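You operate a simulated robot arm through the tools that you are given. There is no shell and no other tool. Be economical: measure what you need, move in short steps, check, and stop when the job is done.

Carry out the task below with a simulated robot arm. There is one attempt and no reset: what you move stays moved.

JOB
Clear the blue chair's place onto the sideboard, wipe off the tea ring and push the chair in.
Fine: use the yellow pad and put it back. What is to be rubbed or washed off counts as gone when no trace of it is left.
Where things are to end (x, y in the base frame): blue side plate within 0.06 m of [0.48, 0.01]; yellow cup within 0.06 m of [0.55, -0.19]; blue chair within 0.05 m of [-1.43, 0.99].

The check looks at the end state, three seconds after you hand in, the way a careful person would. Anything else that was tipped, shoved, dropped, spilled or broken makes it a failure.

ROBOT AND FRAMES
A 7-joint arm with a two-finger parallel gripper on a trunk, on a base that drives. Base frame: it is fixed to the floor where the robot stands at the start and does not move with it; the origin is under the middle of the robot, x ahead of it, y to its left, z up. Lengths are in m, angles in degrees, forces in N, time in s.
Its first joint turns from -115.0 to 115.0 degrees. Places, roughly: blue chair [-1.75, 1, 0.5]; blue side plate [-1.25, 0.75, 0.75]; green chair [-1, 1, 0.5]; tea ring [-1.4, 1, 0.8]; top of the sideboard [0.6, -0.1, 0.9]; yellow cup [-1.5, 1, 0.75]; yellow pad [-1.5, 0.75, 0.75]. Payload 3.91 kg.
The TCP is the grasp point between the finger pads, 0.03 m short of the fingertips. In the tool frame z runs along the fingers and y along their closing line. The gripper opens to 0.11 m. The fingers are 0.02 m wide and 0.01 m thick; the gripper's body (0.048 by 0.112 m) begins 0.055 m behind the TCP.
Orientation is that of the tool frame in the base frame, as [roll, pitch, yaw] about the fixed x, y, z axes, in that order (R = Rz(yaw) Ry(pitch) Rx(roll)). With the fingers straight down and closing along the base's y, the tool's x points along the base's -x, its y along +y and its z along -z.

CONTROLS
- The arm moves only by the tool jog_arm. Its argument "moves" is text: rows parted by semicolons, each of 7 numbers parted by spaces: the shift along the tool's x, y, z in cm, then the turn, a rotation vector about the tool's x, y, z in degrees, then the finger opening in cm, from 0 to 11. In form: x y z ax ay az jaw; .... A call has 1 to 20 rows; each row is the pose to reach, as a shift and turn from the pose commanded when the call began, along the tool's axes at that moment. Rows are played at 5 a second. More than 0.05 m and 8.6 degrees between two rows, or a gripper value outside its range, and nothing of the call is played. Where a pose cannot be reached the arm comes as near as it can. A force on the tool above 90 N (or 10 N above the force at the start of the call, whichever is more), or a blocked arm, ends the call early, and 0.2 s more pass. Each finger travels about 0.153 m/s and halts on what it meets, pressing with about 32 N; the grip force reading is that of the motor and also rises with nothing between the fingers. The clock runs only during rows and for 0.2 s after the last one: add rows that repeat a pose to give the fingers time. The reply holds the time, the measured pose of the TCP, the force on the tool along the base axes, the opening and the grip force, in the units named above and with some noise, with the torque about the TCP (base axes, N m) and any sound that the robot's microphone picked up.
- Cameras (640 x 400 px; columns grow to the right, rows downward): "scene" is now at [0.2146, 0.1656, 1.277]; the picture's right is [-0.47, -0.88, 0.00], its down [-0.60, 0.32, -0.74] and it looks along [0.65, -0.35, -0.68] (base axes); focal length 232 px, centre (320, 200). "wrist" rides on the gripper at [0.072, 0.017, -0.103] in the tool frame; the picture's right is [-0.23, 0.97, 0.00], its down [-0.76, -0.18, -0.62] and it looks along [-0.61, -0.14, 0.78] (tool axes); focal length 222 px, centre (320, 200). There is no depth. A picture from a camera that has moved, and an enlarged one, comes with that camera's place and axes in the base frame and with its lens.
- grab_frame(camera): a new picture of that camera. No time passes.
- move_column(by): slides the trunk up (or, below 0, down) by that many m; the arm and the scene camera ride with it, the base frame stays. It gives what a move gives, with no picture.
- steer(legs): drives the robot by 1 to 6 legs, each [ahead, left, turn to the left] in m, m and degrees, along the robot's own axes; the way and the turn of a leg run together, so that a leg with both is an arc; at most 1.5 m and 180 degrees a leg. The arm and the cameras ride along, it lands a little off, and it stops where it bumps. It gives what a move gives.
- head_to(pan, tilt): turns the head with the scene camera to pan (to the left, within 80 degrees either way) and tilt (down, from -29 to 69), counted from straight ahead of the robot. It gives what a move gives.
- close_up(camera, box): a new picture of the part [left, top, right, bottom] of that camera's present view, enlarged. No time passes.
- close_job(): hands the job in; it is judged then, once.

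Work in short steps. Places have to be worked out from the pictures, the camera data and where the tool is seen: move nearer, look again, correct. Check each grasp and each placing, and mend what went wrong. You have 120 turns and 90 pictures in all, those below and enlarged ones among them. Open the gripper and draw the arm clear of the work before you hand the job in, unless the task says otherwise.

The tools are called after "Call:" as a command line: name --argument value ..., lists and objects as JSON in quotes. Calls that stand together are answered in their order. jog_arm: Moves the arm, as the interface text tells. Its arguments: {"type":"object","properties":{"moves":{"type":"string"}},"required":["moves"]} The other tools are called the same way: move_column (by) slides the trunk up or down; steer (legs) drives the base; head_to (pan, tilt) turns the head that bears the scene camera; grab_frame (camera) takes a picture; close_up (camera, box) takes an enlarged picture of a part of a camera's view; close_job () hands the job in.

At the start:

```text
time: 0.0
tcp_pos: [0.6575, -0.1094, 1.0883]
tool_rot: [-180.0, 0.0, -180.0]
ft_force: [0.0, -0.3, 0.3]
moment: [0.0, 0.0, -0.02]
grip_width: 0.1101
finger_force: 0.1
trunk travel left (down, up): [-0.625, 0.365]
robot x, y, heading: [-0.0003, 0.0024, -0.0]
head pan, tilt: [-28.3, 42.5]
```

scene: 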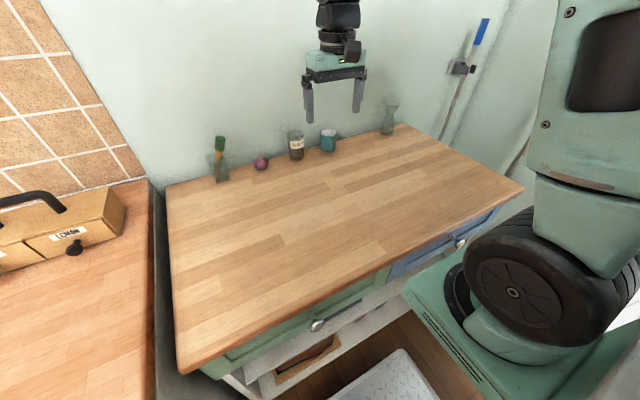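
wrist: 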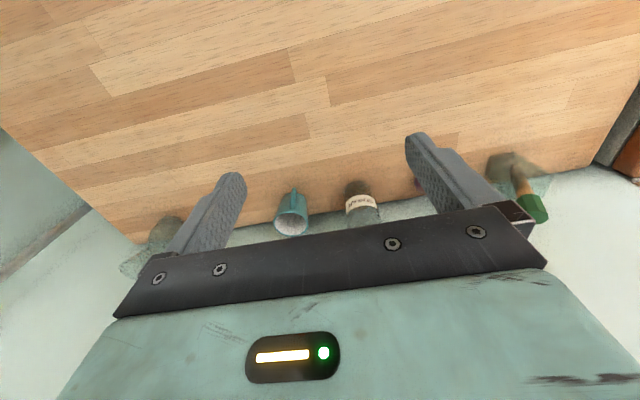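

The start pictures show the sideboard with bystander objects along its back. I turn the head left to see what lies towards the table.

Call:
head_to --pan 80 --tilt 25

Call:
grab_frame --camera "scene"

```text
time: 1.9
tcp_pos: [0.6566, -0.1077, 1.0865]
tool_rot: [-180.0, -0.1, 179.9]
ft_force: [0.8, 0.5, 0.4]
moment: [0.0, 0.01, 0.01]
grip_width: 0.11
finger_force: 0.2
trunk travel left (down, up): [-0.625, 0.365]
robot x, y, heading: [-0.001, -0.003, 0.2]
head pan, tilt: [80.0, 25.0]
```

```text
87 pictures are left
camera scene: at [0.1574, 0.2958, 1.3041], right [0.98, -0.17, 0.0], down [-0.07, -0.42, -0.91], along [0.16, 0.89, -0.42], focal length 232 px, centre (320, 200)
```

scene: 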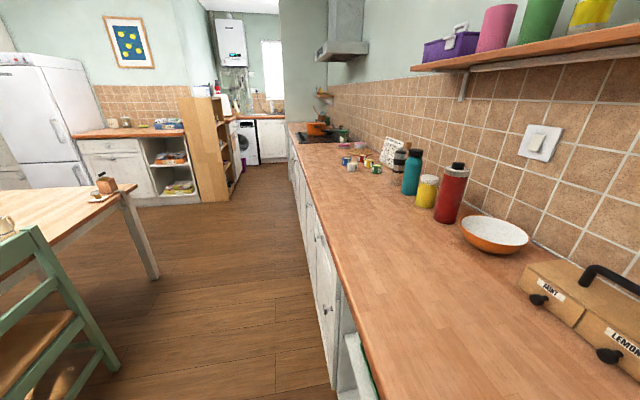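

To the left there's a counter from about x>0.3, and the table is at far left. I raise nothing yet; back off 0.3 m to clear the sideboard, then look right and left.

Call:
steer --legs '[[-0.3, 0, 0]]'

Call:
head_to --pan -80 --tilt 25

Call:
grab_frame --camera "scene"

```text
time: 3.9
tcp_pos: [0.3595, -0.1057, 1.0867]
tool_rot: [179.9, 0.1, -179.7]
ft_force: [0.2, 0.4, 0.4]
moment: [0.01, 0.02, 0.03]
grip_width: 0.1101
finger_force: 0.1
trunk travel left (down, up): [-0.625, 0.365]
robot x, y, heading: [-0.2962, -0.003, 0.4]
head pan, tilt: [80.0, 25.0]
```

```text
time: 6.4
tcp_pos: [0.3587, -0.1063, 1.088]
tool_rot: [-179.9, 0.0, -179.8]
ft_force: [0.2, 0.3, -0.6]
moment: [-0.02, -0.01, 0.01]
grip_width: 0.1101
finger_force: 0.0
trunk travel left (down, up): [-0.625, 0.365]
robot x, y, heading: [-0.2978, 0.0066, 0.1]
head pan, tilt: [-80.0, 25.0]
```

```text
86 pictures are left
camera scene: at [-0.1419, 0.1144, 1.3041], right [-0.98, -0.18, 0.0], down [-0.08, 0.42, -0.91], along [0.16, -0.89, -0.42], focal length 232 px, centre (320, 200)
```

scene: 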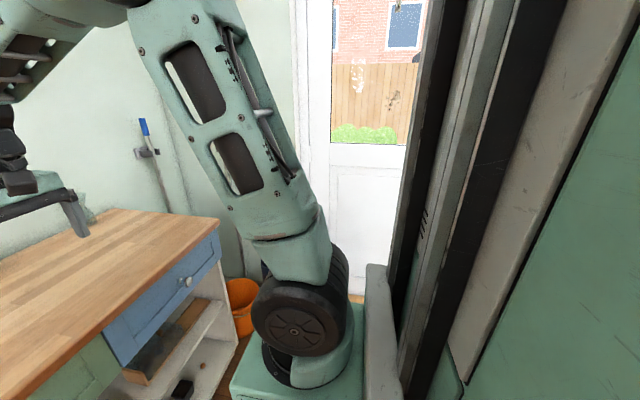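

Space around seems clear. I turn left 90° in place (arm at 1.09 m, above the counter) and look toward the table.

Call:
steer --legs '[[-0.1, 0, 0], [0, 0, 100]]'

Call:
head_to --pan 30 --tilt 25

Call:
grab_frame --camera "scene"

```text
time: 11.7
tcp_pos: [-0.4077, 0.6657, 1.0874]
tool_rot: [180.0, 0.0, -79.8]
ft_force: [0.7, -0.6, -0.2]
moment: [-0.01, 0.0, 0.0]
grip_width: 0.1102
finger_force: 0.0
trunk travel left (down, up): [-0.625, 0.365]
robot x, y, heading: [-0.3955, 0.0009, 100.1]
head pan, tilt: [-80.0, 25.0]
```

```text
time: 13.6
tcp_pos: [-0.4068, 0.665, 1.0865]
tool_rot: [180.0, 0.0, -79.8]
ft_force: [0.3, -0.2, 1.0]
moment: [-0.02, 0.03, 0.0]
grip_width: 0.1102
finger_force: 0.0
trunk travel left (down, up): [-0.625, 0.365]
robot x, y, heading: [-0.3996, -0.0029, 99.8]
head pan, tilt: [30.0, 25.0]
```

```text
85 pictures are left
camera scene: at [-0.6854, 0.1732, 1.3041], right [0.76, 0.64, 0.0], down [0.27, -0.32, -0.91], along [-0.58, 0.69, -0.42], focal length 232 px, centre (320, 200)
```

scene: 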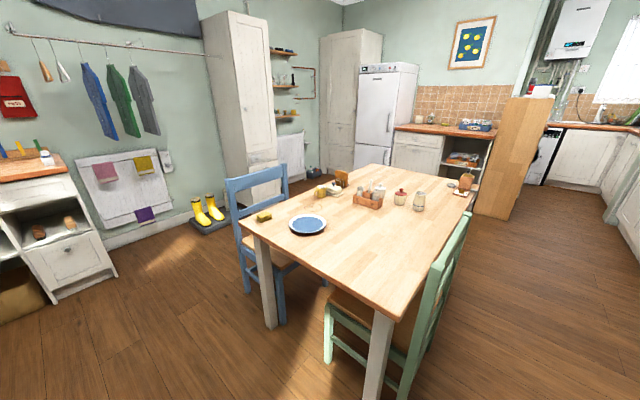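

The table, blue chair on its far-left side, blue plate, yellow pad and more are seen. I take a close-up.

Call:
close_up --camera "scene" --box '[200, 140, 480, 315]'

```text
2.29 times, centred on (340, 228) of scene
camera zoom: at [-0.6854, 0.1732, 1.3041], right [0.76, 0.64, 0.0], down [0.27, -0.32, -0.91], along [-0.58, 0.69, -0.42], focal length 530 px, centre (274, 137)
```

zoom: 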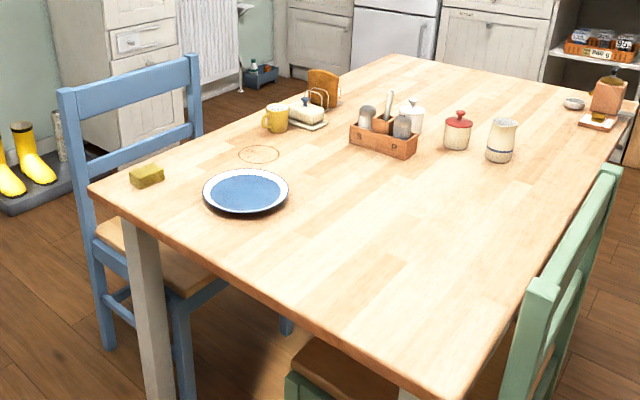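

Estimates: plate (-1.32,0.84), pad (-1.52,0.75), cup (-1.47,1.11), ring (-1.42,0.99), table x -1.58..-0.85, y from 0.65. I look down at my own base to learn its footprint.

Call:
head_to --pan -10 --tilt 69

Call:
grab_frame --camera "scene"

```text
time: 14.7
tcp_pos: [-0.4086, 0.6648, 1.0869]
tool_rot: [-179.9, 0.0, -79.8]
ft_force: [0.3, -0.7, -0.1]
moment: [0.01, 0.01, 0.01]
grip_width: 0.1099
finger_force: 0.0
trunk travel left (down, up): [-0.625, 0.365]
robot x, y, heading: [-0.3997, -0.0016, 100.0]
head pan, tilt: [-10.0, 68.8]
```

```text
83 pictures are left
camera scene: at [-0.6262, 0.1587, 1.2447], right [1.0, 0.0, 0.0], down [0.0, -0.93, -0.36], along [0.0, 0.36, -0.93], focal length 232 px, centre (320, 200)
```

scene: 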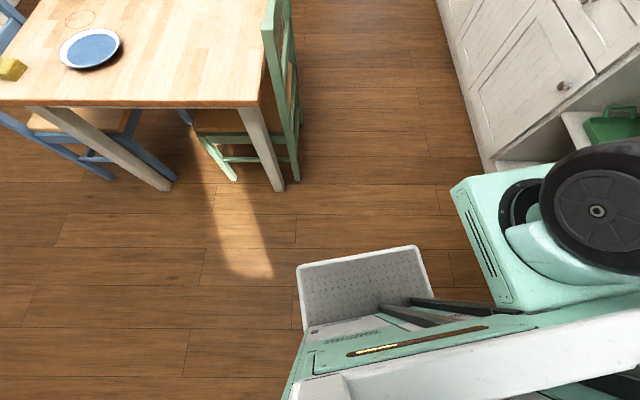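

Base front is ~0.31 m ahead of the origin, arm axis about 0.2 ahead and 0.11 right. I drive sideways to stand before the table's near end at x≈-1.4, y≈0.2, facing +y.

Call:
steer --legs '[[0, 0, -10], [0, 1.0, 0], [0.2, 0, 0]]'

Call:
head_to --pan -5 --tilt 50

Call:
grab_frame --camera "scene"

Call:
grab_frame --camera "wrist"

```text
time: 21.8
tcp_pos: [-1.2721, 0.8603, 1.0876]
tool_rot: [180.0, -0.1, -91.2]
ft_force: [0.1, 0.6, 0.3]
moment: [0.01, 0.01, -0.01]
grip_width: 0.1099
finger_force: 0.0
trunk travel left (down, up): [-0.625, 0.365]
robot x, y, heading: [-1.3934, 0.2069, 89.0]
head pan, tilt: [-10.0, 68.8]
```

```text
time: 22.6
tcp_pos: [-1.2713, 0.86, 1.0867]
tool_rot: [-179.9, 0.0, -91.3]
ft_force: [-0.5, -1.0, 0.8]
moment: [-0.02, -0.02, -0.02]
grip_width: 0.1098
finger_force: 0.2
trunk travel left (down, up): [-0.625, 0.365]
robot x, y, heading: [-1.3939, 0.2081, 88.7]
head pan, tilt: [-5.0, 50.0]
```

```text
82 pictures are left
camera scene: at [-1.5879, 0.4283, 1.2665], right [0.99, -0.11, 0.0], down [-0.08, -0.76, -0.64], along [0.07, 0.64, -0.77], focal length 232 px, centre (320, 200)
```

scene: 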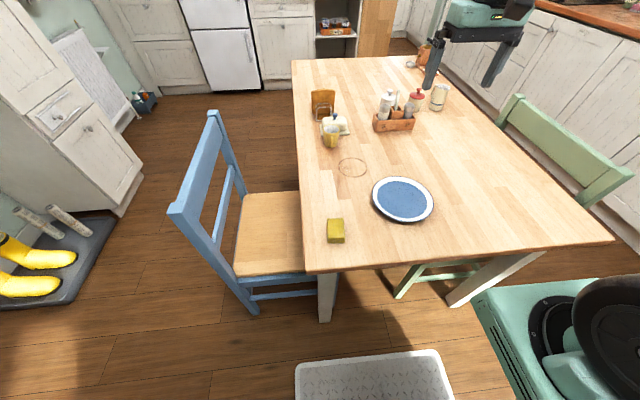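

```text
81 pictures are left
camera wrist: at [-1.2892, 0.7885, 1.1896], right [-0.97, 0.25, 0.0], down [0.19, 0.76, 0.62], along [0.15, 0.6, -0.78], focal length 222 px, centre (320, 200)
```

wrist: 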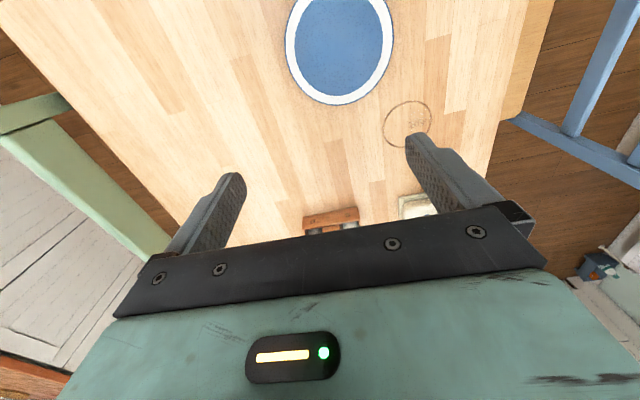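

Refined: plate (-1.311,0.823) ⌀≈0.175, ring (-1.419,0.985), pad (-1.515,0.739), cup (-1.474,1.12). I lower the trunk 0.15 m and take close-ups of plate and cup.

Call:
move_column --by -0.15

Call:
close_up --camera "scene" --box '[290, 60, 450, 160]'

Call:
close_up --camera "wrist" --box '[160, 0, 480, 200]'

```text
time: 24.3
tcp_pos: [-1.2705, 0.8606, 0.9387]
tool_rot: [180.0, 0.0, -91.2]
ft_force: [-0.2, -0.9, -0.2]
moment: [0.03, 0.0, 0.05]
grip_width: 0.1102
finger_force: 0.0
trunk travel left (down, up): [-0.475, 0.515]
robot x, y, heading: [-1.394, 0.2021, 88.8]
head pan, tilt: [-5.0, 50.0]
```

```text
4.00 times, centred on (370, 110) of scene
camera zoom: at [-1.588, 0.4283, 1.1166], right [0.99, -0.11, 0.0], down [-0.08, -0.76, -0.64], along [0.07, 0.64, -0.77], focal length 927 px, centre (120, 560)
```

zoom: 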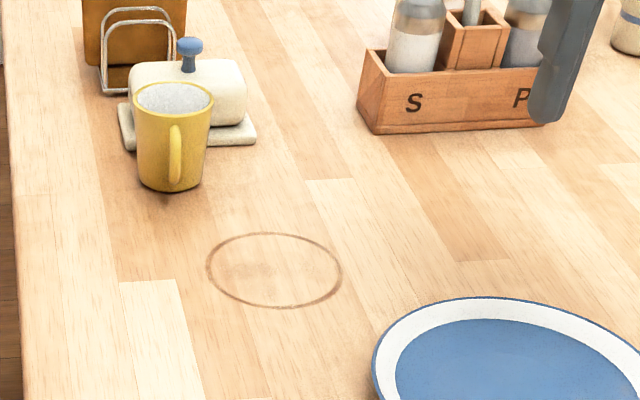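

```text
2.00 times, centred on (320, 100) of wrist
camera zoom: at [-1.2892, 0.7885, 1.0396], right [-0.97, 0.25, 0.0], down [0.19, 0.76, 0.62], along [0.15, 0.6, -0.78], focal length 444 px, centre (320, 400)
```

zoom: 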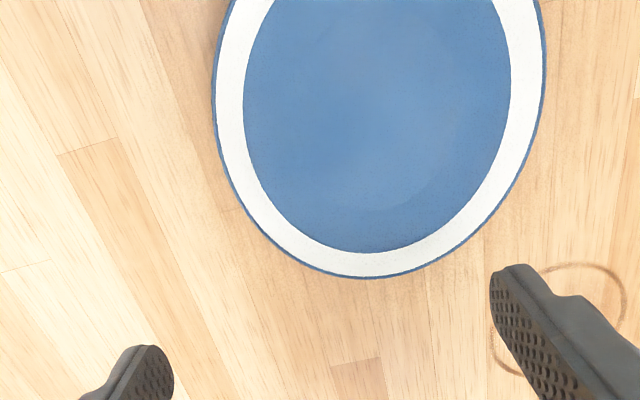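

Cup stands at about (-1.474,1.115), handle towards me, butter dish just behind it. I need the plate's rim profile: enlarged look at the plate.

Call:
close_up --camera "scene" --box '[350, 110, 478, 190]'

```text
5.00 times, centred on (414, 150) of scene
camera zoom: at [-1.588, 0.4283, 1.1166], right [0.99, -0.11, 0.0], down [-0.08, -0.76, -0.64], along [0.07, 0.64, -0.77], focal length 1158 px, centre (-150, 450)
```

zoom: 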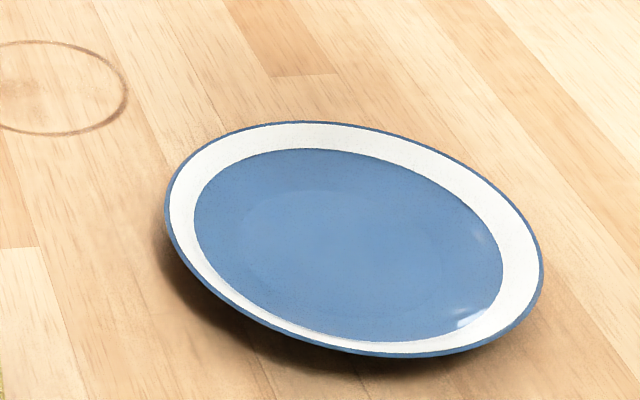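

The plate's rim is shallow (~20° slope), so a straight-down pinch won't hold. Plan: cradle-push the plate toward me so its near rim overhangs the table edge, then grip it with one finger under. First, I drive 7 cm nearer so I can reach behind the plate.

Call:
steer --legs '[[0.07, 0, 1.2]]'

Call:
grab_frame --camera "scene"

```text
time: 25.3
tcp_pos: [-1.2834, 0.9332, 0.937]
tool_rot: [-180.0, 0.0, -90.0]
ft_force: [-0.1, -0.8, -0.1]
moment: [-0.02, 0.0, 0.0]
grip_width: 0.1102
finger_force: 0.0
trunk travel left (down, up): [-0.475, 0.515]
robot x, y, heading: [-1.3932, 0.2737, 89.9]
head pan, tilt: [-5.0, 50.0]
```

```text
77 pictures are left
camera scene: at [-1.5919, 0.4945, 1.1166], right [1.0, -0.09, 0.0], down [-0.07, -0.76, -0.64], along [0.06, 0.64, -0.77], focal length 232 px, centre (320, 200)
```

scene: 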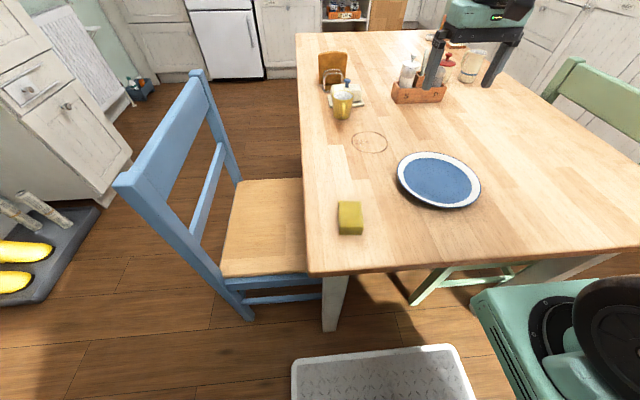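

Plate centre is about (-1.312,0.817). I lower the fingers, 7 cm apart, behind its far rim at y≈0.93.

Call:
jog_arm --moves "0 2.9 0 0 0 0 9; 0.3 2.9 4 0 0 0 7; 0.3 2.9 8 0 0 0 7; 0.3 2.9 12 0 0 0 7; 0.3 2.9 14 0 0 0 7; 0.3 2.9 14 0 0 0 7"

Call:
grab_frame --camera "wrist"

Call:
close_up --camera "scene" --box '[340, 60, 560, 220]'

```text
time: 26.7
tcp_pos: [-1.3125, 0.9317, 0.7959]
tool_rot: [-180.0, 0.0, -90.0]
ft_force: [-0.8, -0.5, 0.5]
moment: [-0.02, -0.01, 0.05]
grip_width: 0.0698
finger_force: 0.0
trunk travel left (down, up): [-0.475, 0.515]
robot x, y, heading: [-1.3955, 0.2775, 90.1]
head pan, tilt: [-5.0, 50.0]
```

```text
76 pictures are left
camera wrist: at [-1.3297, 0.8581, 0.8981], right [-0.97, 0.23, 0.0], down [0.18, 0.76, 0.62], along [0.14, 0.61, -0.78], focal length 222 px, centre (320, 200)
```

wrist: 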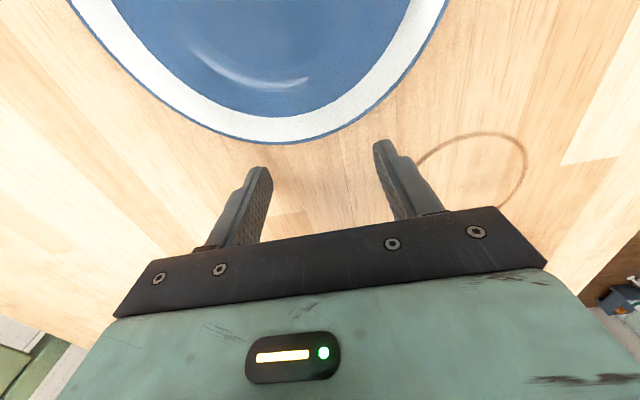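

```text
2.50 times, centred on (450, 140) of scene
camera zoom: at [-1.5919, 0.4944, 1.1166], right [1.0, -0.09, 0.0], down [-0.07, -0.76, -0.64], along [0.06, 0.64, -0.77], focal length 579 px, centre (-5, 350)
```

zoom: 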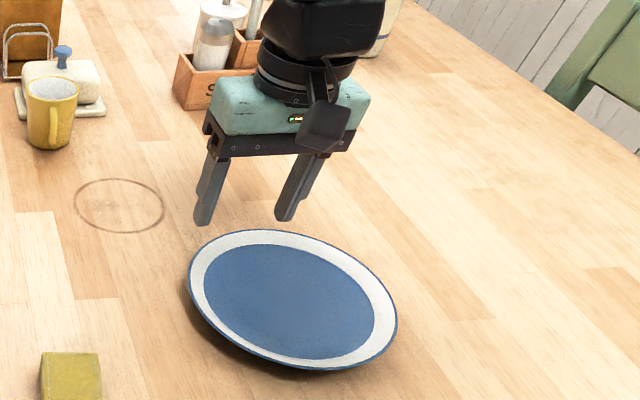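

Fingers stand just behind the plate, centred. I lower 0.8 cm and draw it toward me by about 12.5 cm, then check.

Call:
jog_arm --moves "0 0 0.8 0 0 0 7; 1 0 0.8 0 0 0 7; 2 0 0.8 0 0 0 7; 3 0 0.8 0 0 0 7; 4 0 0.8 0 0 0 7; 5 0 0.8 0 0 0 7; 6 0 0.8 0 0 0 7; 7 0 0.8 0 0 0 7; 8 0 0.8 0 0 0 7; 9 0 0.8 0 0 0 7; 10 0 0.8 0 0 0 7; 11 0 0.8 0 0 0 7; 12 0 0.8 0 0 0 7; 12.5 0 0.8 0 0 0 7"

Call:
grab_frame --camera "scene"

```text
time: 29.7
tcp_pos: [-1.3136, 0.8057, 0.7894]
tool_rot: [180.0, 0.0, -90.0]
ft_force: [0.6, 1.4, 0.1]
moment: [-0.02, -0.01, 0.07]
grip_width: 0.07
finger_force: 0.2
trunk travel left (down, up): [-0.475, 0.515]
robot x, y, heading: [-1.3928, 0.2767, 90.2]
head pan, tilt: [-5.0, 50.0]
```

```text
74 pictures are left
camera scene: at [-1.5919, 0.4945, 1.1166], right [1.0, -0.09, 0.0], down [-0.07, -0.76, -0.64], along [0.06, 0.64, -0.77], focal length 232 px, centre (320, 200)
```

scene: 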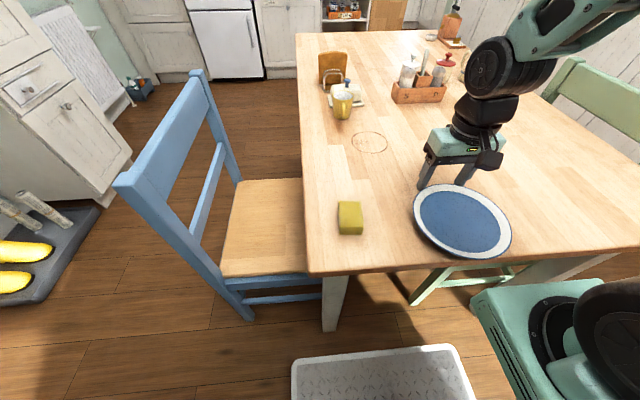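

The plate came along centred; its centre is now y≈0.713, near rim overhanging ~2 cm. Two more cm, then I lift the fingers away.

Call:
jog_arm --moves "0.7 0 0 0 0 0 7; 1.4 0 0 0 0 0 7; 2 0 0 0 0 0 7; 2 0 0 0 0 0 7; 1 0 0 0 0 0 7; -1 0 -3 0 0 0 7; -1 0 -7 0 0 0 7; -1 0 -11 0 0 0 6; -1 0 -15 0 0 0 4; -1 0 -15 0 0 0 4"

Call:
close_up --camera "scene" --box '[340, 150, 580, 300]'

```text
time: 31.9
tcp_pos: [-1.3139, 0.8182, 0.9399]
tool_rot: [-180.0, 0.0, -90.0]
ft_force: [0.5, 0.0, -1.5]
moment: [-0.01, 0.0, 0.0]
grip_width: 0.0402
finger_force: 0.0
trunk travel left (down, up): [-0.475, 0.515]
robot x, y, heading: [-1.3941, 0.276, 89.9]
head pan, tilt: [-5.0, 50.0]
```

```text
2.67 times, centred on (460, 225) of scene
camera zoom: at [-1.5919, 0.4945, 1.1166], right [1.0, -0.09, 0.0], down [-0.07, -0.76, -0.64], along [0.06, 0.64, -0.77], focal length 618 px, centre (-53, 133)
```

zoom: 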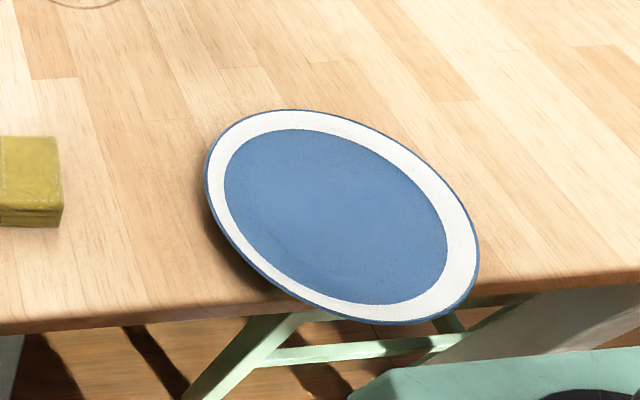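

The plate now overhangs ~4 cm (centre (-1.308,0.692), near rim y≈0.606). I back the robot 0.35 m so the tool can come at the rim nearly level from my side, and turn the tool 90° about its axis.

Call:
steer --legs '[[-0.35, 0, 0]]'

Call:
jog_arm --moves "0 0 0 0 0 8 4; 0 0 0 0 0 16 4; 0 0 0 0 0 24 4; 0 0 0 0 0 32 4; 0 0 0 0 0 40 4; 0 0 0 0 0 48 4; 0 0 0 0 0 56 4; 0 0 0 0 0 64 4; 0 0 0 0 0 72 4; 0 0 0 0 0 80 4; 0 0 0 0 0 88 4; 0 0 0 0 0 90 4; 0 0 0 0 0 90 4"

```text
time: 34.2
tcp_pos: [-1.3128, 0.4762, 0.9397]
tool_rot: [-179.9, 0.1, -90.2]
ft_force: [-0.1, 0.3, 0.3]
moment: [-0.02, 0.01, 0.01]
grip_width: 0.0398
finger_force: 0.0
trunk travel left (down, up): [-0.475, 0.515]
robot x, y, heading: [-1.3964, -0.0645, 89.8]
head pan, tilt: [-5.0, 50.0]
```

```text
time: 37.0
tcp_pos: [-1.3119, 0.4763, 0.9413]
tool_rot: [180.0, 0.0, 179.7]
ft_force: [-0.3, -0.2, 0.0]
moment: [0.02, -0.02, 0.0]
grip_width: 0.0403
finger_force: 0.0
trunk travel left (down, up): [-0.475, 0.515]
robot x, y, heading: [-1.3928, -0.0659, 89.6]
head pan, tilt: [-5.0, 50.0]
```

Turn worked. Now I tip the tool up 70° (fingers pointing ahead and 20° down) while moving 8 cm ahead, still high.

Call:
jog_arm --moves "0 1 0 -8 0 0 4; 0 2 0 -16 0 0 4; 0 3 0 -24 0 0 4; 0 4 0 -32 0 0 4; 0 5 0 -40 0 0 4; 0 6 0 -48 0 0 4; 0 7 0 -56 0 0 4; 0 8 0 -64 0 0 4; 0 8 0 -70 0 0 4; 0 8 0 -70 0 0 4"

Call:
grab_frame --camera "scene"

Call:
grab_frame --camera "wrist"

```text
time: 39.2
tcp_pos: [-1.3181, 0.592, 0.9604]
tool_rot: [110.1, 0.0, 179.7]
ft_force: [-0.3, 0.1, 0.7]
moment: [-0.02, 0.0, 0.02]
grip_width: 0.0399
finger_force: 0.0
out of reach, approached as far as the arm can: row 7, 8, 9, 10
trunk travel left (down, up): [-0.475, 0.515]
robot x, y, heading: [-1.3951, -0.0632, 90.1]
head pan, tilt: [-5.0, 50.0]
```

```text
72 pictures are left
camera scene: at [-1.5916, 0.1544, 1.1166], right [1.0, -0.09, 0.0], down [-0.07, -0.76, -0.64], along [0.06, 0.64, -0.77], focal length 232 px, centre (320, 200)
```

scene: 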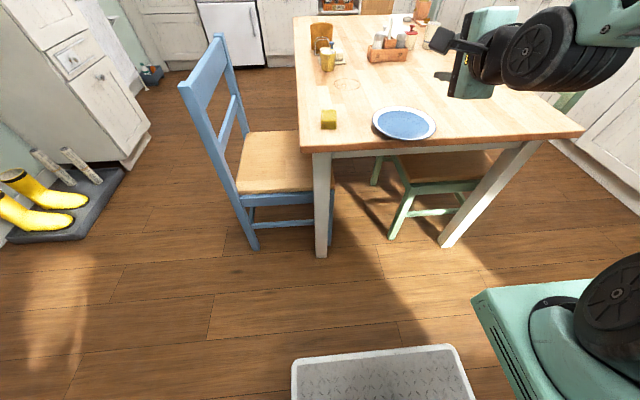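

```text
71 pictures are left
camera wrist: at [-1.3905, 0.5012, 1.012], right [0.23, 0.33, 0.92], down [0.76, -0.65, 0.05], along [0.61, 0.68, -0.4], focal length 222 px, centre (320, 200)
```

wrist: 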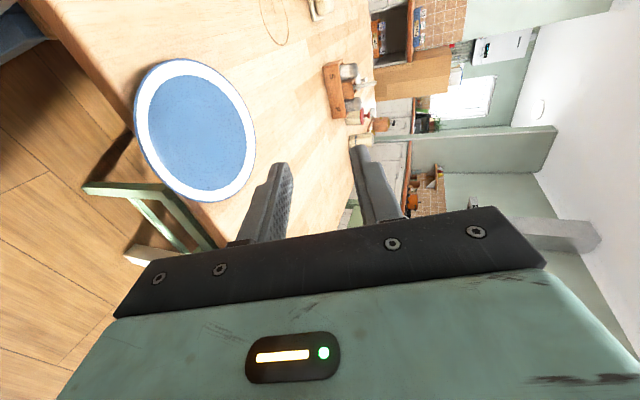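

The tool got its tilt but is at its minimum distance. I back 0.1 m more, then lower the trunk 0.19 m so the fingers are at rim height in front of the plate.

Call:
steer --legs '[[-0.12, 0, 0]]'

Call:
move_column --by -0.185

Call:
grab_frame --camera "wrist"

Call:
close_up --camera "scene" --box '[300, 0, 620, 200]'

```text
time: 40.4
tcp_pos: [-1.3195, 0.474, 0.9621]
tool_rot: [110.0, 0.0, 179.8]
ft_force: [-0.2, -0.7, -0.8]
moment: [-0.01, 0.01, -0.02]
grip_width: 0.0401
finger_force: 0.0
trunk travel left (down, up): [-0.475, 0.515]
robot x, y, heading: [-1.3962, -0.1876, 89.7]
head pan, tilt: [-5.0, 50.0]
```

```text
time: 42.4
tcp_pos: [-1.3201, 0.4736, 0.7761]
tool_rot: [110.0, 0.1, 179.8]
ft_force: [-1.2, 0.2, -1.0]
moment: [-0.01, -0.02, 0.02]
grip_width: 0.0401
finger_force: 0.0
trunk travel left (down, up): [-0.29, 0.7]
robot x, y, heading: [-1.396, -0.1847, 90.0]
head pan, tilt: [-5.0, 50.0]
```

```text
70 pictures are left
camera wrist: at [-1.3911, 0.3822, 0.8271], right [0.23, 0.33, 0.92], down [0.76, -0.65, 0.05], along [0.61, 0.68, -0.4], focal length 222 px, centre (320, 200)
```

wrist: 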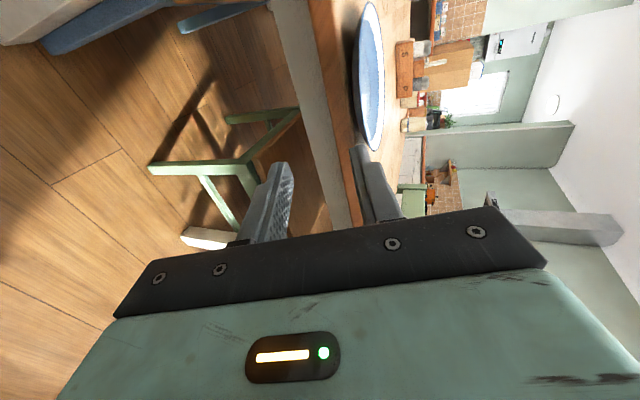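

```text
2.00 times, centred on (460, 100) of scene
camera zoom: at [-1.5921, 0.0355, 0.9316], right [1.0, -0.09, 0.0], down [-0.07, -0.76, -0.64], along [0.06, 0.64, -0.77], focal length 463 px, centre (40, 400)
```

zoom: 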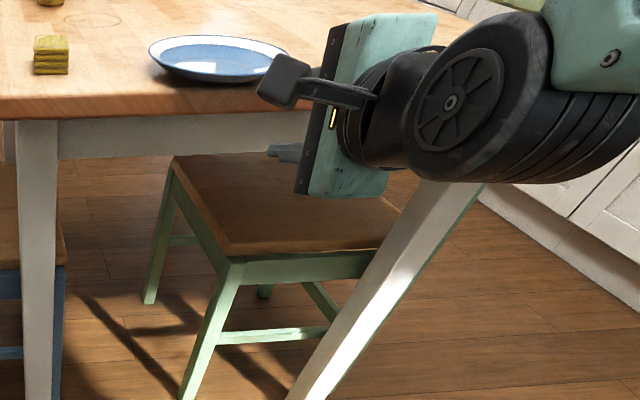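

I enlarge the wrist view to measure the rim height relative to the fingers.

Call:
close_up --camera "wrist" --box '[240, 0, 480, 240]'

```text
1.67 times, centred on (360, 120) of wrist
camera zoom: at [-1.3911, 0.3822, 0.8271], right [0.23, 0.33, 0.92], down [0.76, -0.65, 0.05], along [0.61, 0.68, -0.4], focal length 370 px, centre (253, 333)
```

zoom: 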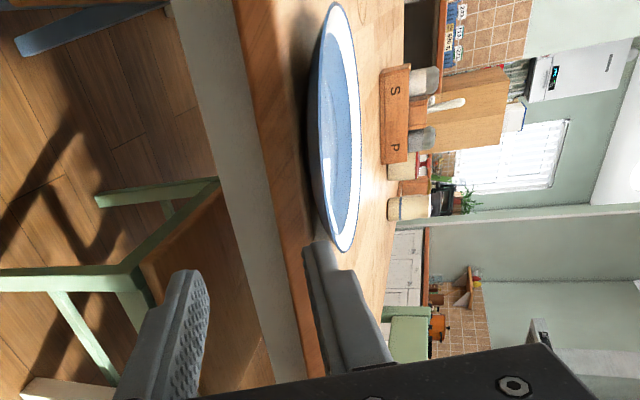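

The near rim is at z≈0.774, y≈0.606; tool centreline fits. I move 1.2 cm right and advance level 12 cm so the rim lies between the fingers.

Call:
jog_arm --moves "-1.2 0.7 1.9 0 0 0 4; -1.2 1.4 3.8 0 0 0 4; -1.2 2.05 5.6 0 0 0 4; -1.2 2.7 7.5 0 0 0 4; -1.2 3.4 9.4 0 0 0 4; -1.2 3.8 10.4 0 0 0 4; -1.2 4.1 11.3 0 0 0 4; -1.2 4.1 11.3 0 0 0 4"

Call:
close_up --camera "wrist" --box '[200, 0, 520, 240]'

Call:
close_up --camera "scene" --box '[340, 0, 500, 100]'

```text
time: 44.2
tcp_pos: [-1.3071, 0.5941, 0.7753]
tool_rot: [110.0, 0.0, 179.8]
ft_force: [-0.9, -0.4, 0.0]
moment: [-0.02, -0.01, 0.0]
grip_width: 0.0401
finger_force: 0.1
trunk travel left (down, up): [-0.29, 0.7]
robot x, y, heading: [-1.3984, -0.1803, 89.9]
head pan, tilt: [-5.0, 50.0]
```

```text
1.67 times, centred on (360, 120) of wrist
camera zoom: at [-1.3792, 0.5026, 0.827], right [0.23, 0.33, 0.92], down [0.76, -0.65, 0.05], along [0.61, 0.68, -0.4], focal length 370 px, centre (253, 333)
```

zoom: 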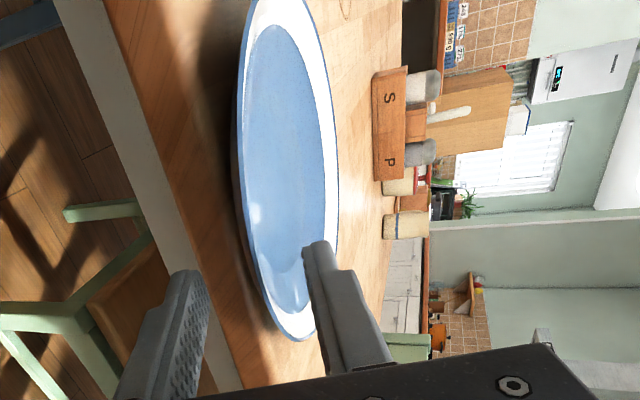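

```text
4.00 times, centred on (420, 50) of scene
camera zoom: at [-1.5921, 0.0355, 0.9316], right [1.0, -0.09, 0.0], down [-0.07, -0.76, -0.64], along [0.06, 0.64, -0.77], focal length 927 px, centre (-80, 800)
```

zoom: 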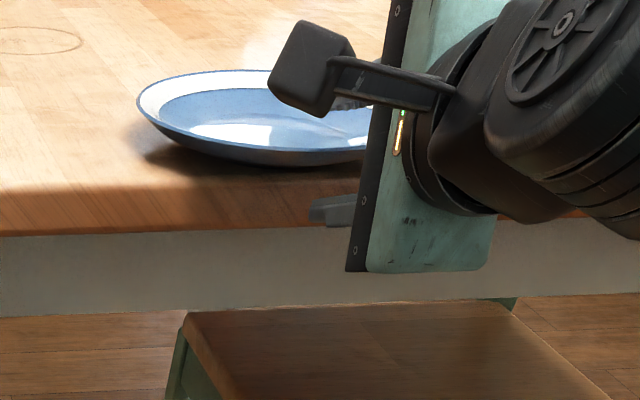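

The rim lies between the fingers, lower finger under it clear of the table edge. I close.

Call:
jog_arm --moves "0 0 0 0 0 0 3; 0 0 0 0 0 0 2; 0 0 0 0 0 0 1; 0 0 0 0 0 0 0; 0 0 0 0 0 0 0; 0 0 0 0 0 0 0"

Call:
close_up --camera "wrist" --box '[200, 0, 520, 240]'

```text
time: 45.6
tcp_pos: [-1.3067, 0.5933, 0.7762]
tool_rot: [109.9, 0.0, 179.9]
ft_force: [0.5, -1.6, -0.8]
moment: [-0.08, -0.1, -0.09]
grip_width: 0.003
finger_force: 32.2
trunk travel left (down, up): [-0.29, 0.7]
robot x, y, heading: [-1.3943, -0.1825, 89.8]
head pan, tilt: [-5.0, 50.0]
```

```text
1.67 times, centred on (360, 120) of wrist
camera zoom: at [-1.379, 0.5025, 0.827], right [0.23, 0.33, 0.91], down [0.76, -0.65, 0.05], along [0.61, 0.68, -0.4], focal length 370 px, centre (253, 333)
```

zoom: 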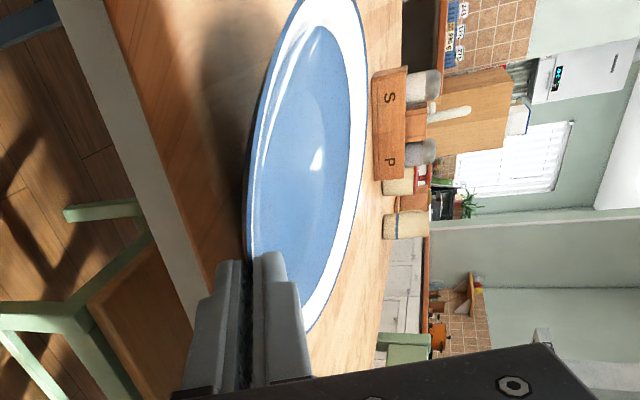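

The fingers hold the 3 mm rim. I lift by the trunk and check that the plate follows.

Call:
move_column --by 0.08

Call:
grab_frame --camera "wrist"

```text
time: 46.8
tcp_pos: [-1.3066, 0.5934, 0.8565]
tool_rot: [110.0, -0.1, 179.9]
ft_force: [-0.4, 0.3, -1.9]
moment: [-0.24, 0.0, -0.01]
grip_width: 0.0033
finger_force: 32.1
trunk travel left (down, up): [-0.37, 0.62]
robot x, y, heading: [-1.3924, -0.1878, 89.7]
head pan, tilt: [-5.0, 50.0]
```

```text
64 pictures are left
camera wrist: at [-1.3791, 0.5026, 0.9069], right [0.23, 0.33, 0.91], down [0.76, -0.65, 0.05], along [0.61, 0.68, -0.4], focal length 222 px, centre (320, 200)
```

wrist: 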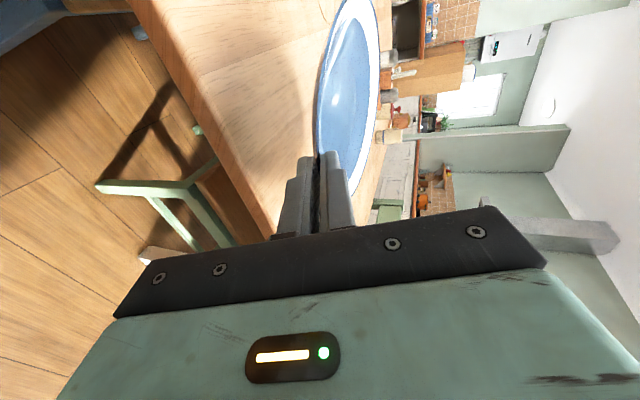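

The plate is held. I raise to ~1.08 m, turn right 90° and drive toward the sideboard, stopping short for a look.

Call:
move_column --by 0.22

Call:
steer --legs '[[0, 0, -89.7], [0.6, 0.28, 0]]'

Call:
head_to --pan -15 --tilt 35

Call:
grab_frame --camera "scene"

```text
time: 49.1
tcp_pos: [-1.3066, 0.5944, 1.0772]
tool_rot: [110.0, 0.0, 179.7]
ft_force: [0.2, -0.5, -2.0]
moment: [-0.24, -0.01, 0.0]
grip_width: 0.0032
finger_force: 32.3
trunk travel left (down, up): [-0.59, 0.4]
robot x, y, heading: [-1.394, -0.1866, 90.1]
head pan, tilt: [-5.0, 50.0]
```

```text
time: 56.6
tcp_pos: [-0.0108, -0.0219, 1.0762]
tool_rot: [110.0, 0.0, 88.7]
ft_force: [-0.5, 0.0, -1.5]
moment: [-0.02, 0.26, -0.05]
grip_width: 0.0034
finger_force: 32.2
trunk travel left (down, up): [-0.59, 0.4]
robot x, y, heading: [-0.7816, 0.0784, -1.2]
head pan, tilt: [-5.0, 50.0]
```

```text
time: 57.4
tcp_pos: [-0.0104, -0.0224, 1.076]
tool_rot: [110.1, 0.0, 88.7]
ft_force: [-0.3, 0.4, -1.6]
moment: [0.0, 0.23, -0.02]
grip_width: 0.0035
finger_force: 31.7
trunk travel left (down, up): [-0.59, 0.4]
robot x, y, heading: [-0.7853, 0.078, -1.3]
head pan, tilt: [-15.0, 35.0]
```

```text
63 pictures are left
camera scene: at [-0.5558, 0.2563, 1.2532], right [-0.28, -0.96, 0.0], down [-0.55, 0.16, -0.82], along [0.79, -0.23, -0.57], focal length 232 px, centre (320, 200)
```

scene: 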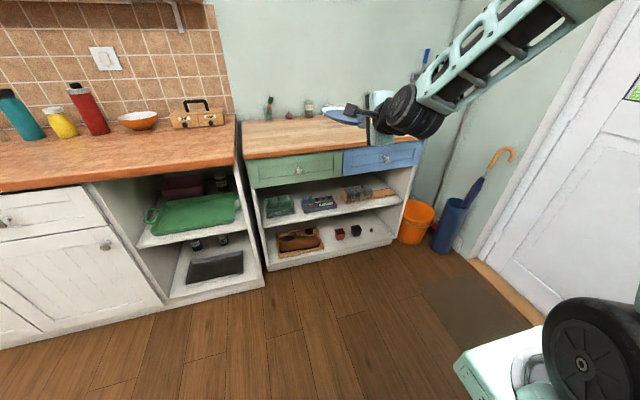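

Path clear. I straighten by 1.3° and drive 0.28 m ahead so the plate hovers over the sideboard's front edge.

Call:
steer --legs '[[0, 0.015, 1.3], [0.28, 0, 0]]'

Call:
head_to --pan -20 --tilt 40

Call:
grab_frame --camera "scene"

Call:
grab_frame --camera "wrist"

```text
time: 59.7
tcp_pos: [0.2739, 0.0069, 1.0764]
tool_rot: [110.1, 0.1, 89.7]
ft_force: [0.8, -1.0, -3.8]
moment: [-0.03, 0.27, -0.04]
grip_width: 0.0033
finger_force: 32.1
trunk travel left (down, up): [-0.59, 0.4]
robot x, y, heading: [-0.5022, 0.0955, -0.5]
head pan, tilt: [-15.0, 35.0]
```

```text
time: 60.4
tcp_pos: [0.2738, 0.0054, 1.0772]
tool_rot: [110.2, 0.0, 89.7]
ft_force: [0.2, 0.2, -3.2]
moment: [0.04, 0.24, 0.02]
grip_width: 0.0033
finger_force: 31.9
trunk travel left (down, up): [-0.59, 0.4]
robot x, y, heading: [-0.504, 0.0985, -0.3]
head pan, tilt: [-20.0, 40.0]
```

```text
62 pictures are left
camera scene: at [-0.2821, 0.2689, 1.2457], right [-0.35, -0.94, 0.0], down [-0.6, 0.22, -0.77], along [0.72, -0.27, -0.64], focal length 232 px, centre (320, 200)
```

scene: 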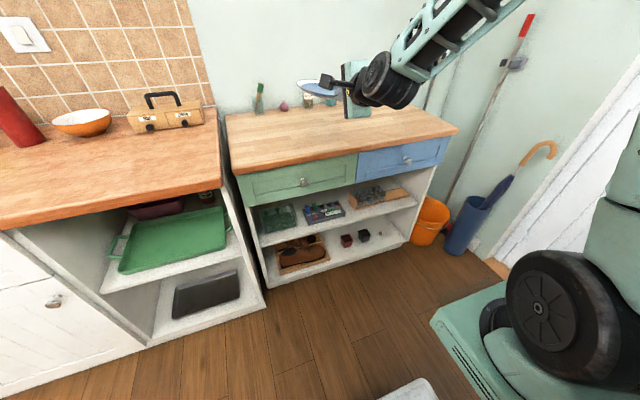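

```text
61 pictures are left
camera wrist: at [0.1831, 0.0791, 1.1268], right [0.33, -0.23, 0.91], down [-0.65, -0.76, 0.05], along [0.68, -0.61, -0.4], focal length 222 px, centre (320, 200)
```

wrist: 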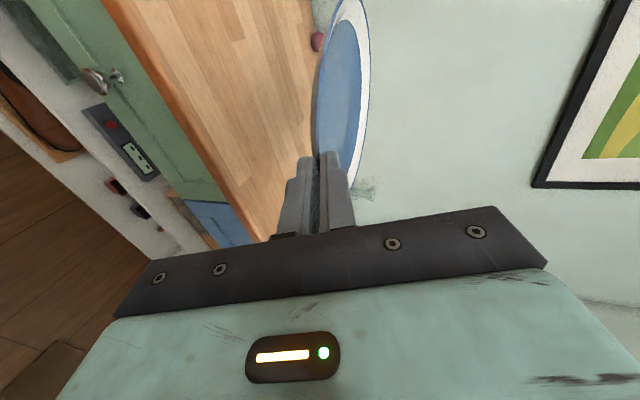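

Sideboard top comes out at z≈0.84, front edge x≈0.39. I set the plate down with its gripped rim still overhanging (centre x≈0.445), then push it in. Drive 7 cm, lower the trunk to ~0.90 and look.

Call:
steer --legs '[[0.072, 0, 0.4]]'

Call:
move_column --by -0.175

Call:
grab_frame --camera "wrist"

Call:
grab_frame --camera "scene"

```text
time: 61.4
tcp_pos: [0.3443, 0.0114, 1.0756]
tool_rot: [110.2, 0.1, 90.2]
ft_force: [-0.2, -0.4, -2.9]
moment: [-0.03, 0.21, 0.02]
grip_width: 0.0035
finger_force: 31.9
trunk travel left (down, up): [-0.59, 0.4]
robot x, y, heading: [-0.4356, 0.0945, 0.2]
head pan, tilt: [-20.0, 40.0]
```

```text
time: 63.4
tcp_pos: [0.3454, 0.0141, 0.9013]
tool_rot: [110.1, 0.0, 90.1]
ft_force: [-0.1, 1.0, -3.2]
moment: [0.01, 0.22, 0.01]
grip_width: 0.0033
finger_force: 32.2
trunk travel left (down, up): [-0.415, 0.575]
robot x, y, heading: [-0.4348, 0.0896, -0.0]
head pan, tilt: [-20.0, 40.0]
```

```text
60 pictures are left
camera wrist: at [0.2537, 0.0845, 0.9518], right [0.34, -0.23, 0.91], down [-0.64, -0.76, 0.05], along [0.69, -0.6, -0.4], focal length 222 px, centre (320, 200)
```

wrist: 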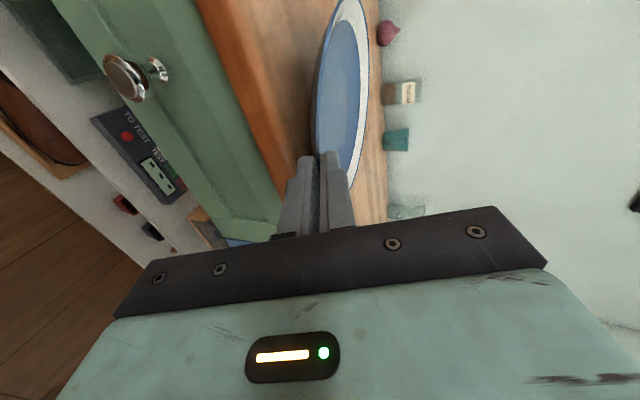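

```text
59 pictures are left
camera scene: at [-0.213, 0.2706, 1.0707], right [-0.34, -0.94, 0.0], down [-0.6, 0.22, -0.77], along [0.72, -0.26, -0.64], focal length 232 px, centre (320, 200)
```

scene: 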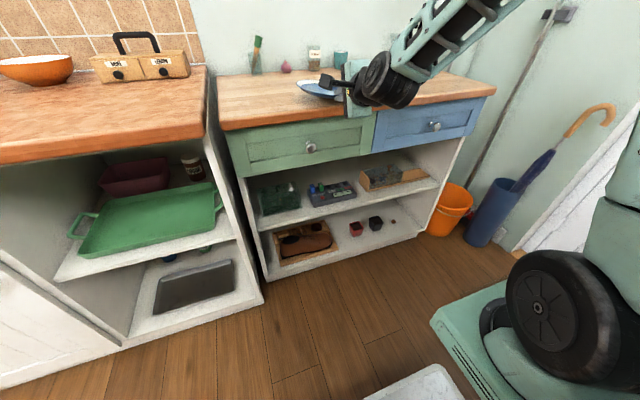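

Plate hovers right; now lower in small steps watching the vertical force.

Call:
move_column --by -0.025

Call:
close_up --camera "wrist" --box '[180, 0, 460, 220]'

Call:
close_up --camera "scene" --box '[240, 40, 440, 165]'

```text
time: 64.1
tcp_pos: [0.3451, 0.0121, 0.8784]
tool_rot: [109.7, 0.1, 90.2]
ft_force: [-2.1, 0.1, 11.6]
moment: [-0.28, -0.49, -0.08]
grip_width: 0.0029
finger_force: 32.4
trunk travel left (down, up): [-0.39, 0.6]
robot x, y, heading: [-0.4345, 0.0939, 0.1]
head pan, tilt: [-20.0, 40.0]
```

```text
1.82 times, centred on (320, 110) of wrist
camera zoom: at [0.2535, 0.0847, 0.9285], right [0.33, -0.22, 0.92], down [-0.64, -0.76, 0.04], along [0.69, -0.61, -0.4], focal length 404 px, centre (320, 364)
```

zoom: 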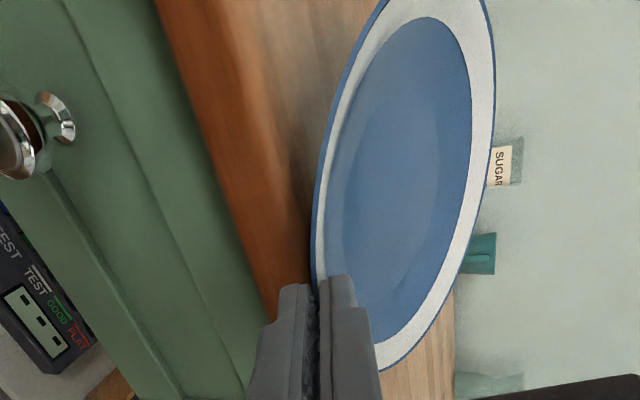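

```text
3.20 times, centred on (340, 102) of scene
camera zoom: at [-0.2136, 0.2706, 1.046], right [-0.34, -0.94, 0.0], down [-0.6, 0.22, -0.77], along [0.72, -0.26, -0.64], focal length 741 px, centre (256, 512)
```

zoom: 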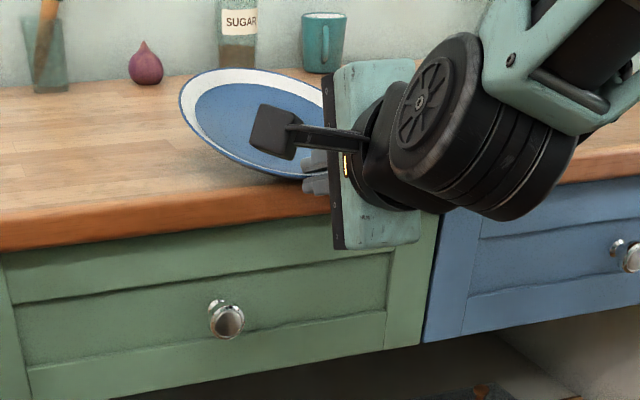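

Contact at TCP z≈0.878 (surface ≈0.85). I ease up 3 mm and open the fingers a little.

Call:
move_column --by 0.004

Call:
jog_arm --moves "0 0 0 0 0 0 0.6; 0 0 0 0 0 0 1.2; 0 0 0 0 0 0 2; 0 0 0 0 0 0 3.5; 0 0 0 0 0 0 4; 0 0 0 0 0 0 4"

Call:
close_up --camera "wrist" --box '[180, 0, 460, 220]'

```text
time: 64.6
tcp_pos: [0.3443, 0.0126, 0.8788]
tool_rot: [110.1, 0.0, 90.3]
ft_force: [0.2, 0.1, 4.2]
moment: [-0.12, -0.24, 0.04]
grip_width: 0.0028
finger_force: 31.7
trunk travel left (down, up): [-0.394, 0.596]
robot x, y, heading: [-0.4357, 0.0931, -0.0]
head pan, tilt: [-20.0, 40.0]
```

```text
time: 66.0
tcp_pos: [0.345, 0.0128, 0.8805]
tool_rot: [110.2, 0.0, 90.2]
ft_force: [0.2, 0.5, 0.6]
moment: [0.0, 0.01, 0.0]
grip_width: 0.0401
finger_force: 0.1
trunk travel left (down, up): [-0.394, 0.596]
robot x, y, heading: [-0.4335, 0.0969, 0.1]
head pan, tilt: [-20.0, 40.0]
```

```text
1.82 times, centred on (320, 110) of wrist
camera zoom: at [0.2536, 0.0845, 0.9309], right [0.33, -0.23, 0.91], down [-0.64, -0.76, 0.05], along [0.69, -0.6, -0.4], focal length 404 px, centre (320, 364)
```

zoom: 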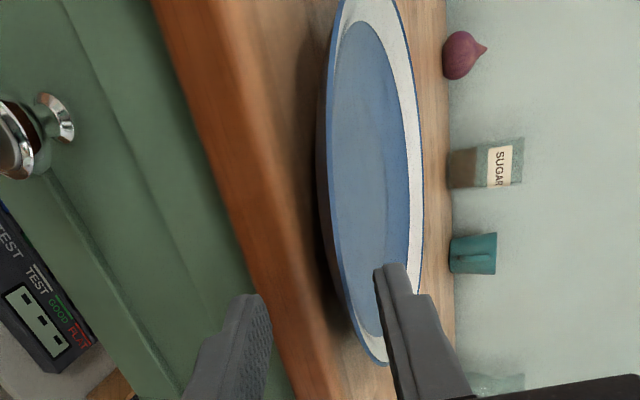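

The plate rests freely. I back the robot straight out 0.12 m and check the plate's place.

Call:
steer --legs '[[-0.12, 0, 0]]'

Call:
grab_frame --camera "scene"

Call:
close_up --camera "wrist" --box '[180, 0, 500, 200]'

```text
time: 67.3
tcp_pos: [0.2239, 0.0137, 0.8803]
tool_rot: [110.0, 0.0, 90.3]
ft_force: [-0.3, 0.1, 0.8]
moment: [0.01, -0.01, 0.01]
grip_width: 0.04
finger_force: 0.1
trunk travel left (down, up): [-0.394, 0.596]
robot x, y, heading: [-0.5565, 0.0899, 0.2]
head pan, tilt: [-20.0, 40.0]
```

```text
55 pictures are left
camera scene: at [-0.3341, 0.2704, 1.0497], right [-0.34, -0.94, 0.0], down [-0.61, 0.22, -0.77], along [0.72, -0.26, -0.64], focal length 232 px, centre (320, 200)
```

scene: 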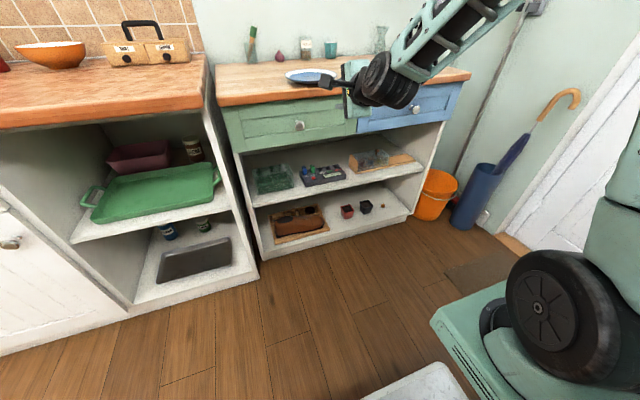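

```text
2.00 times, centred on (340, 100) of wrist
camera zoom: at [0.1329, 0.0851, 0.9309], right [0.34, -0.23, 0.91], down [-0.64, -0.76, 0.05], along [0.69, -0.6, -0.4], focal length 444 px, centre (280, 400)
```

zoom: 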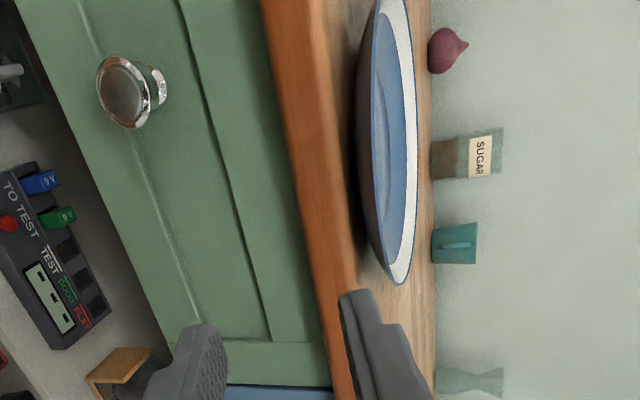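

Plate sits well; to locate it precisely I raise the trunk 0.2 m and look from above.

Call:
move_column --by 0.25

Call:
close_up --camera "scene" --box '[220, 60, 420, 185]'

Call:
grab_frame --camera "wrist"

```text
time: 69.8
tcp_pos: [0.2231, 0.0141, 1.1312]
tool_rot: [110.1, 0.0, 90.3]
ft_force: [-0.1, -0.8, -0.4]
moment: [0.03, 0.01, -0.01]
grip_width: 0.0399
finger_force: 0.0
trunk travel left (down, up): [-0.644, 0.346]
robot x, y, heading: [-0.5519, 0.0938, 0.5]
head pan, tilt: [-20.0, 40.0]
```

```text
3.20 times, centred on (320, 122) of scene
camera zoom: at [-0.3341, 0.2704, 1.2997], right [-0.34, -0.94, 0.0], down [-0.61, 0.22, -0.77], along [0.72, -0.26, -0.64], focal length 741 px, centre (320, 448)
```

zoom: 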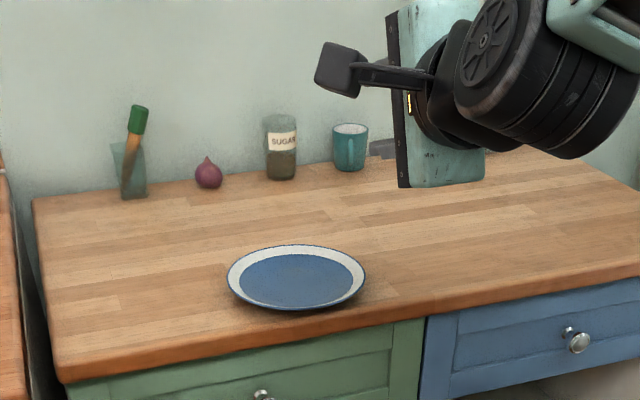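

```text
52 pictures are left
camera wrist: at [0.1329, 0.0851, 1.1809], right [0.34, -0.23, 0.91], down [-0.64, -0.76, 0.05], along [0.69, -0.6, -0.4], focal length 222 px, centre (320, 200)
```

wrist: 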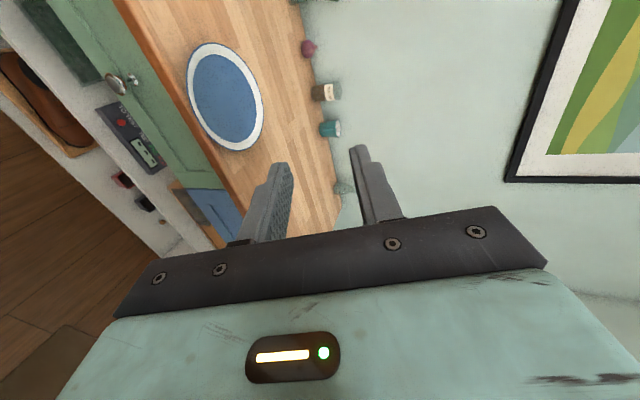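

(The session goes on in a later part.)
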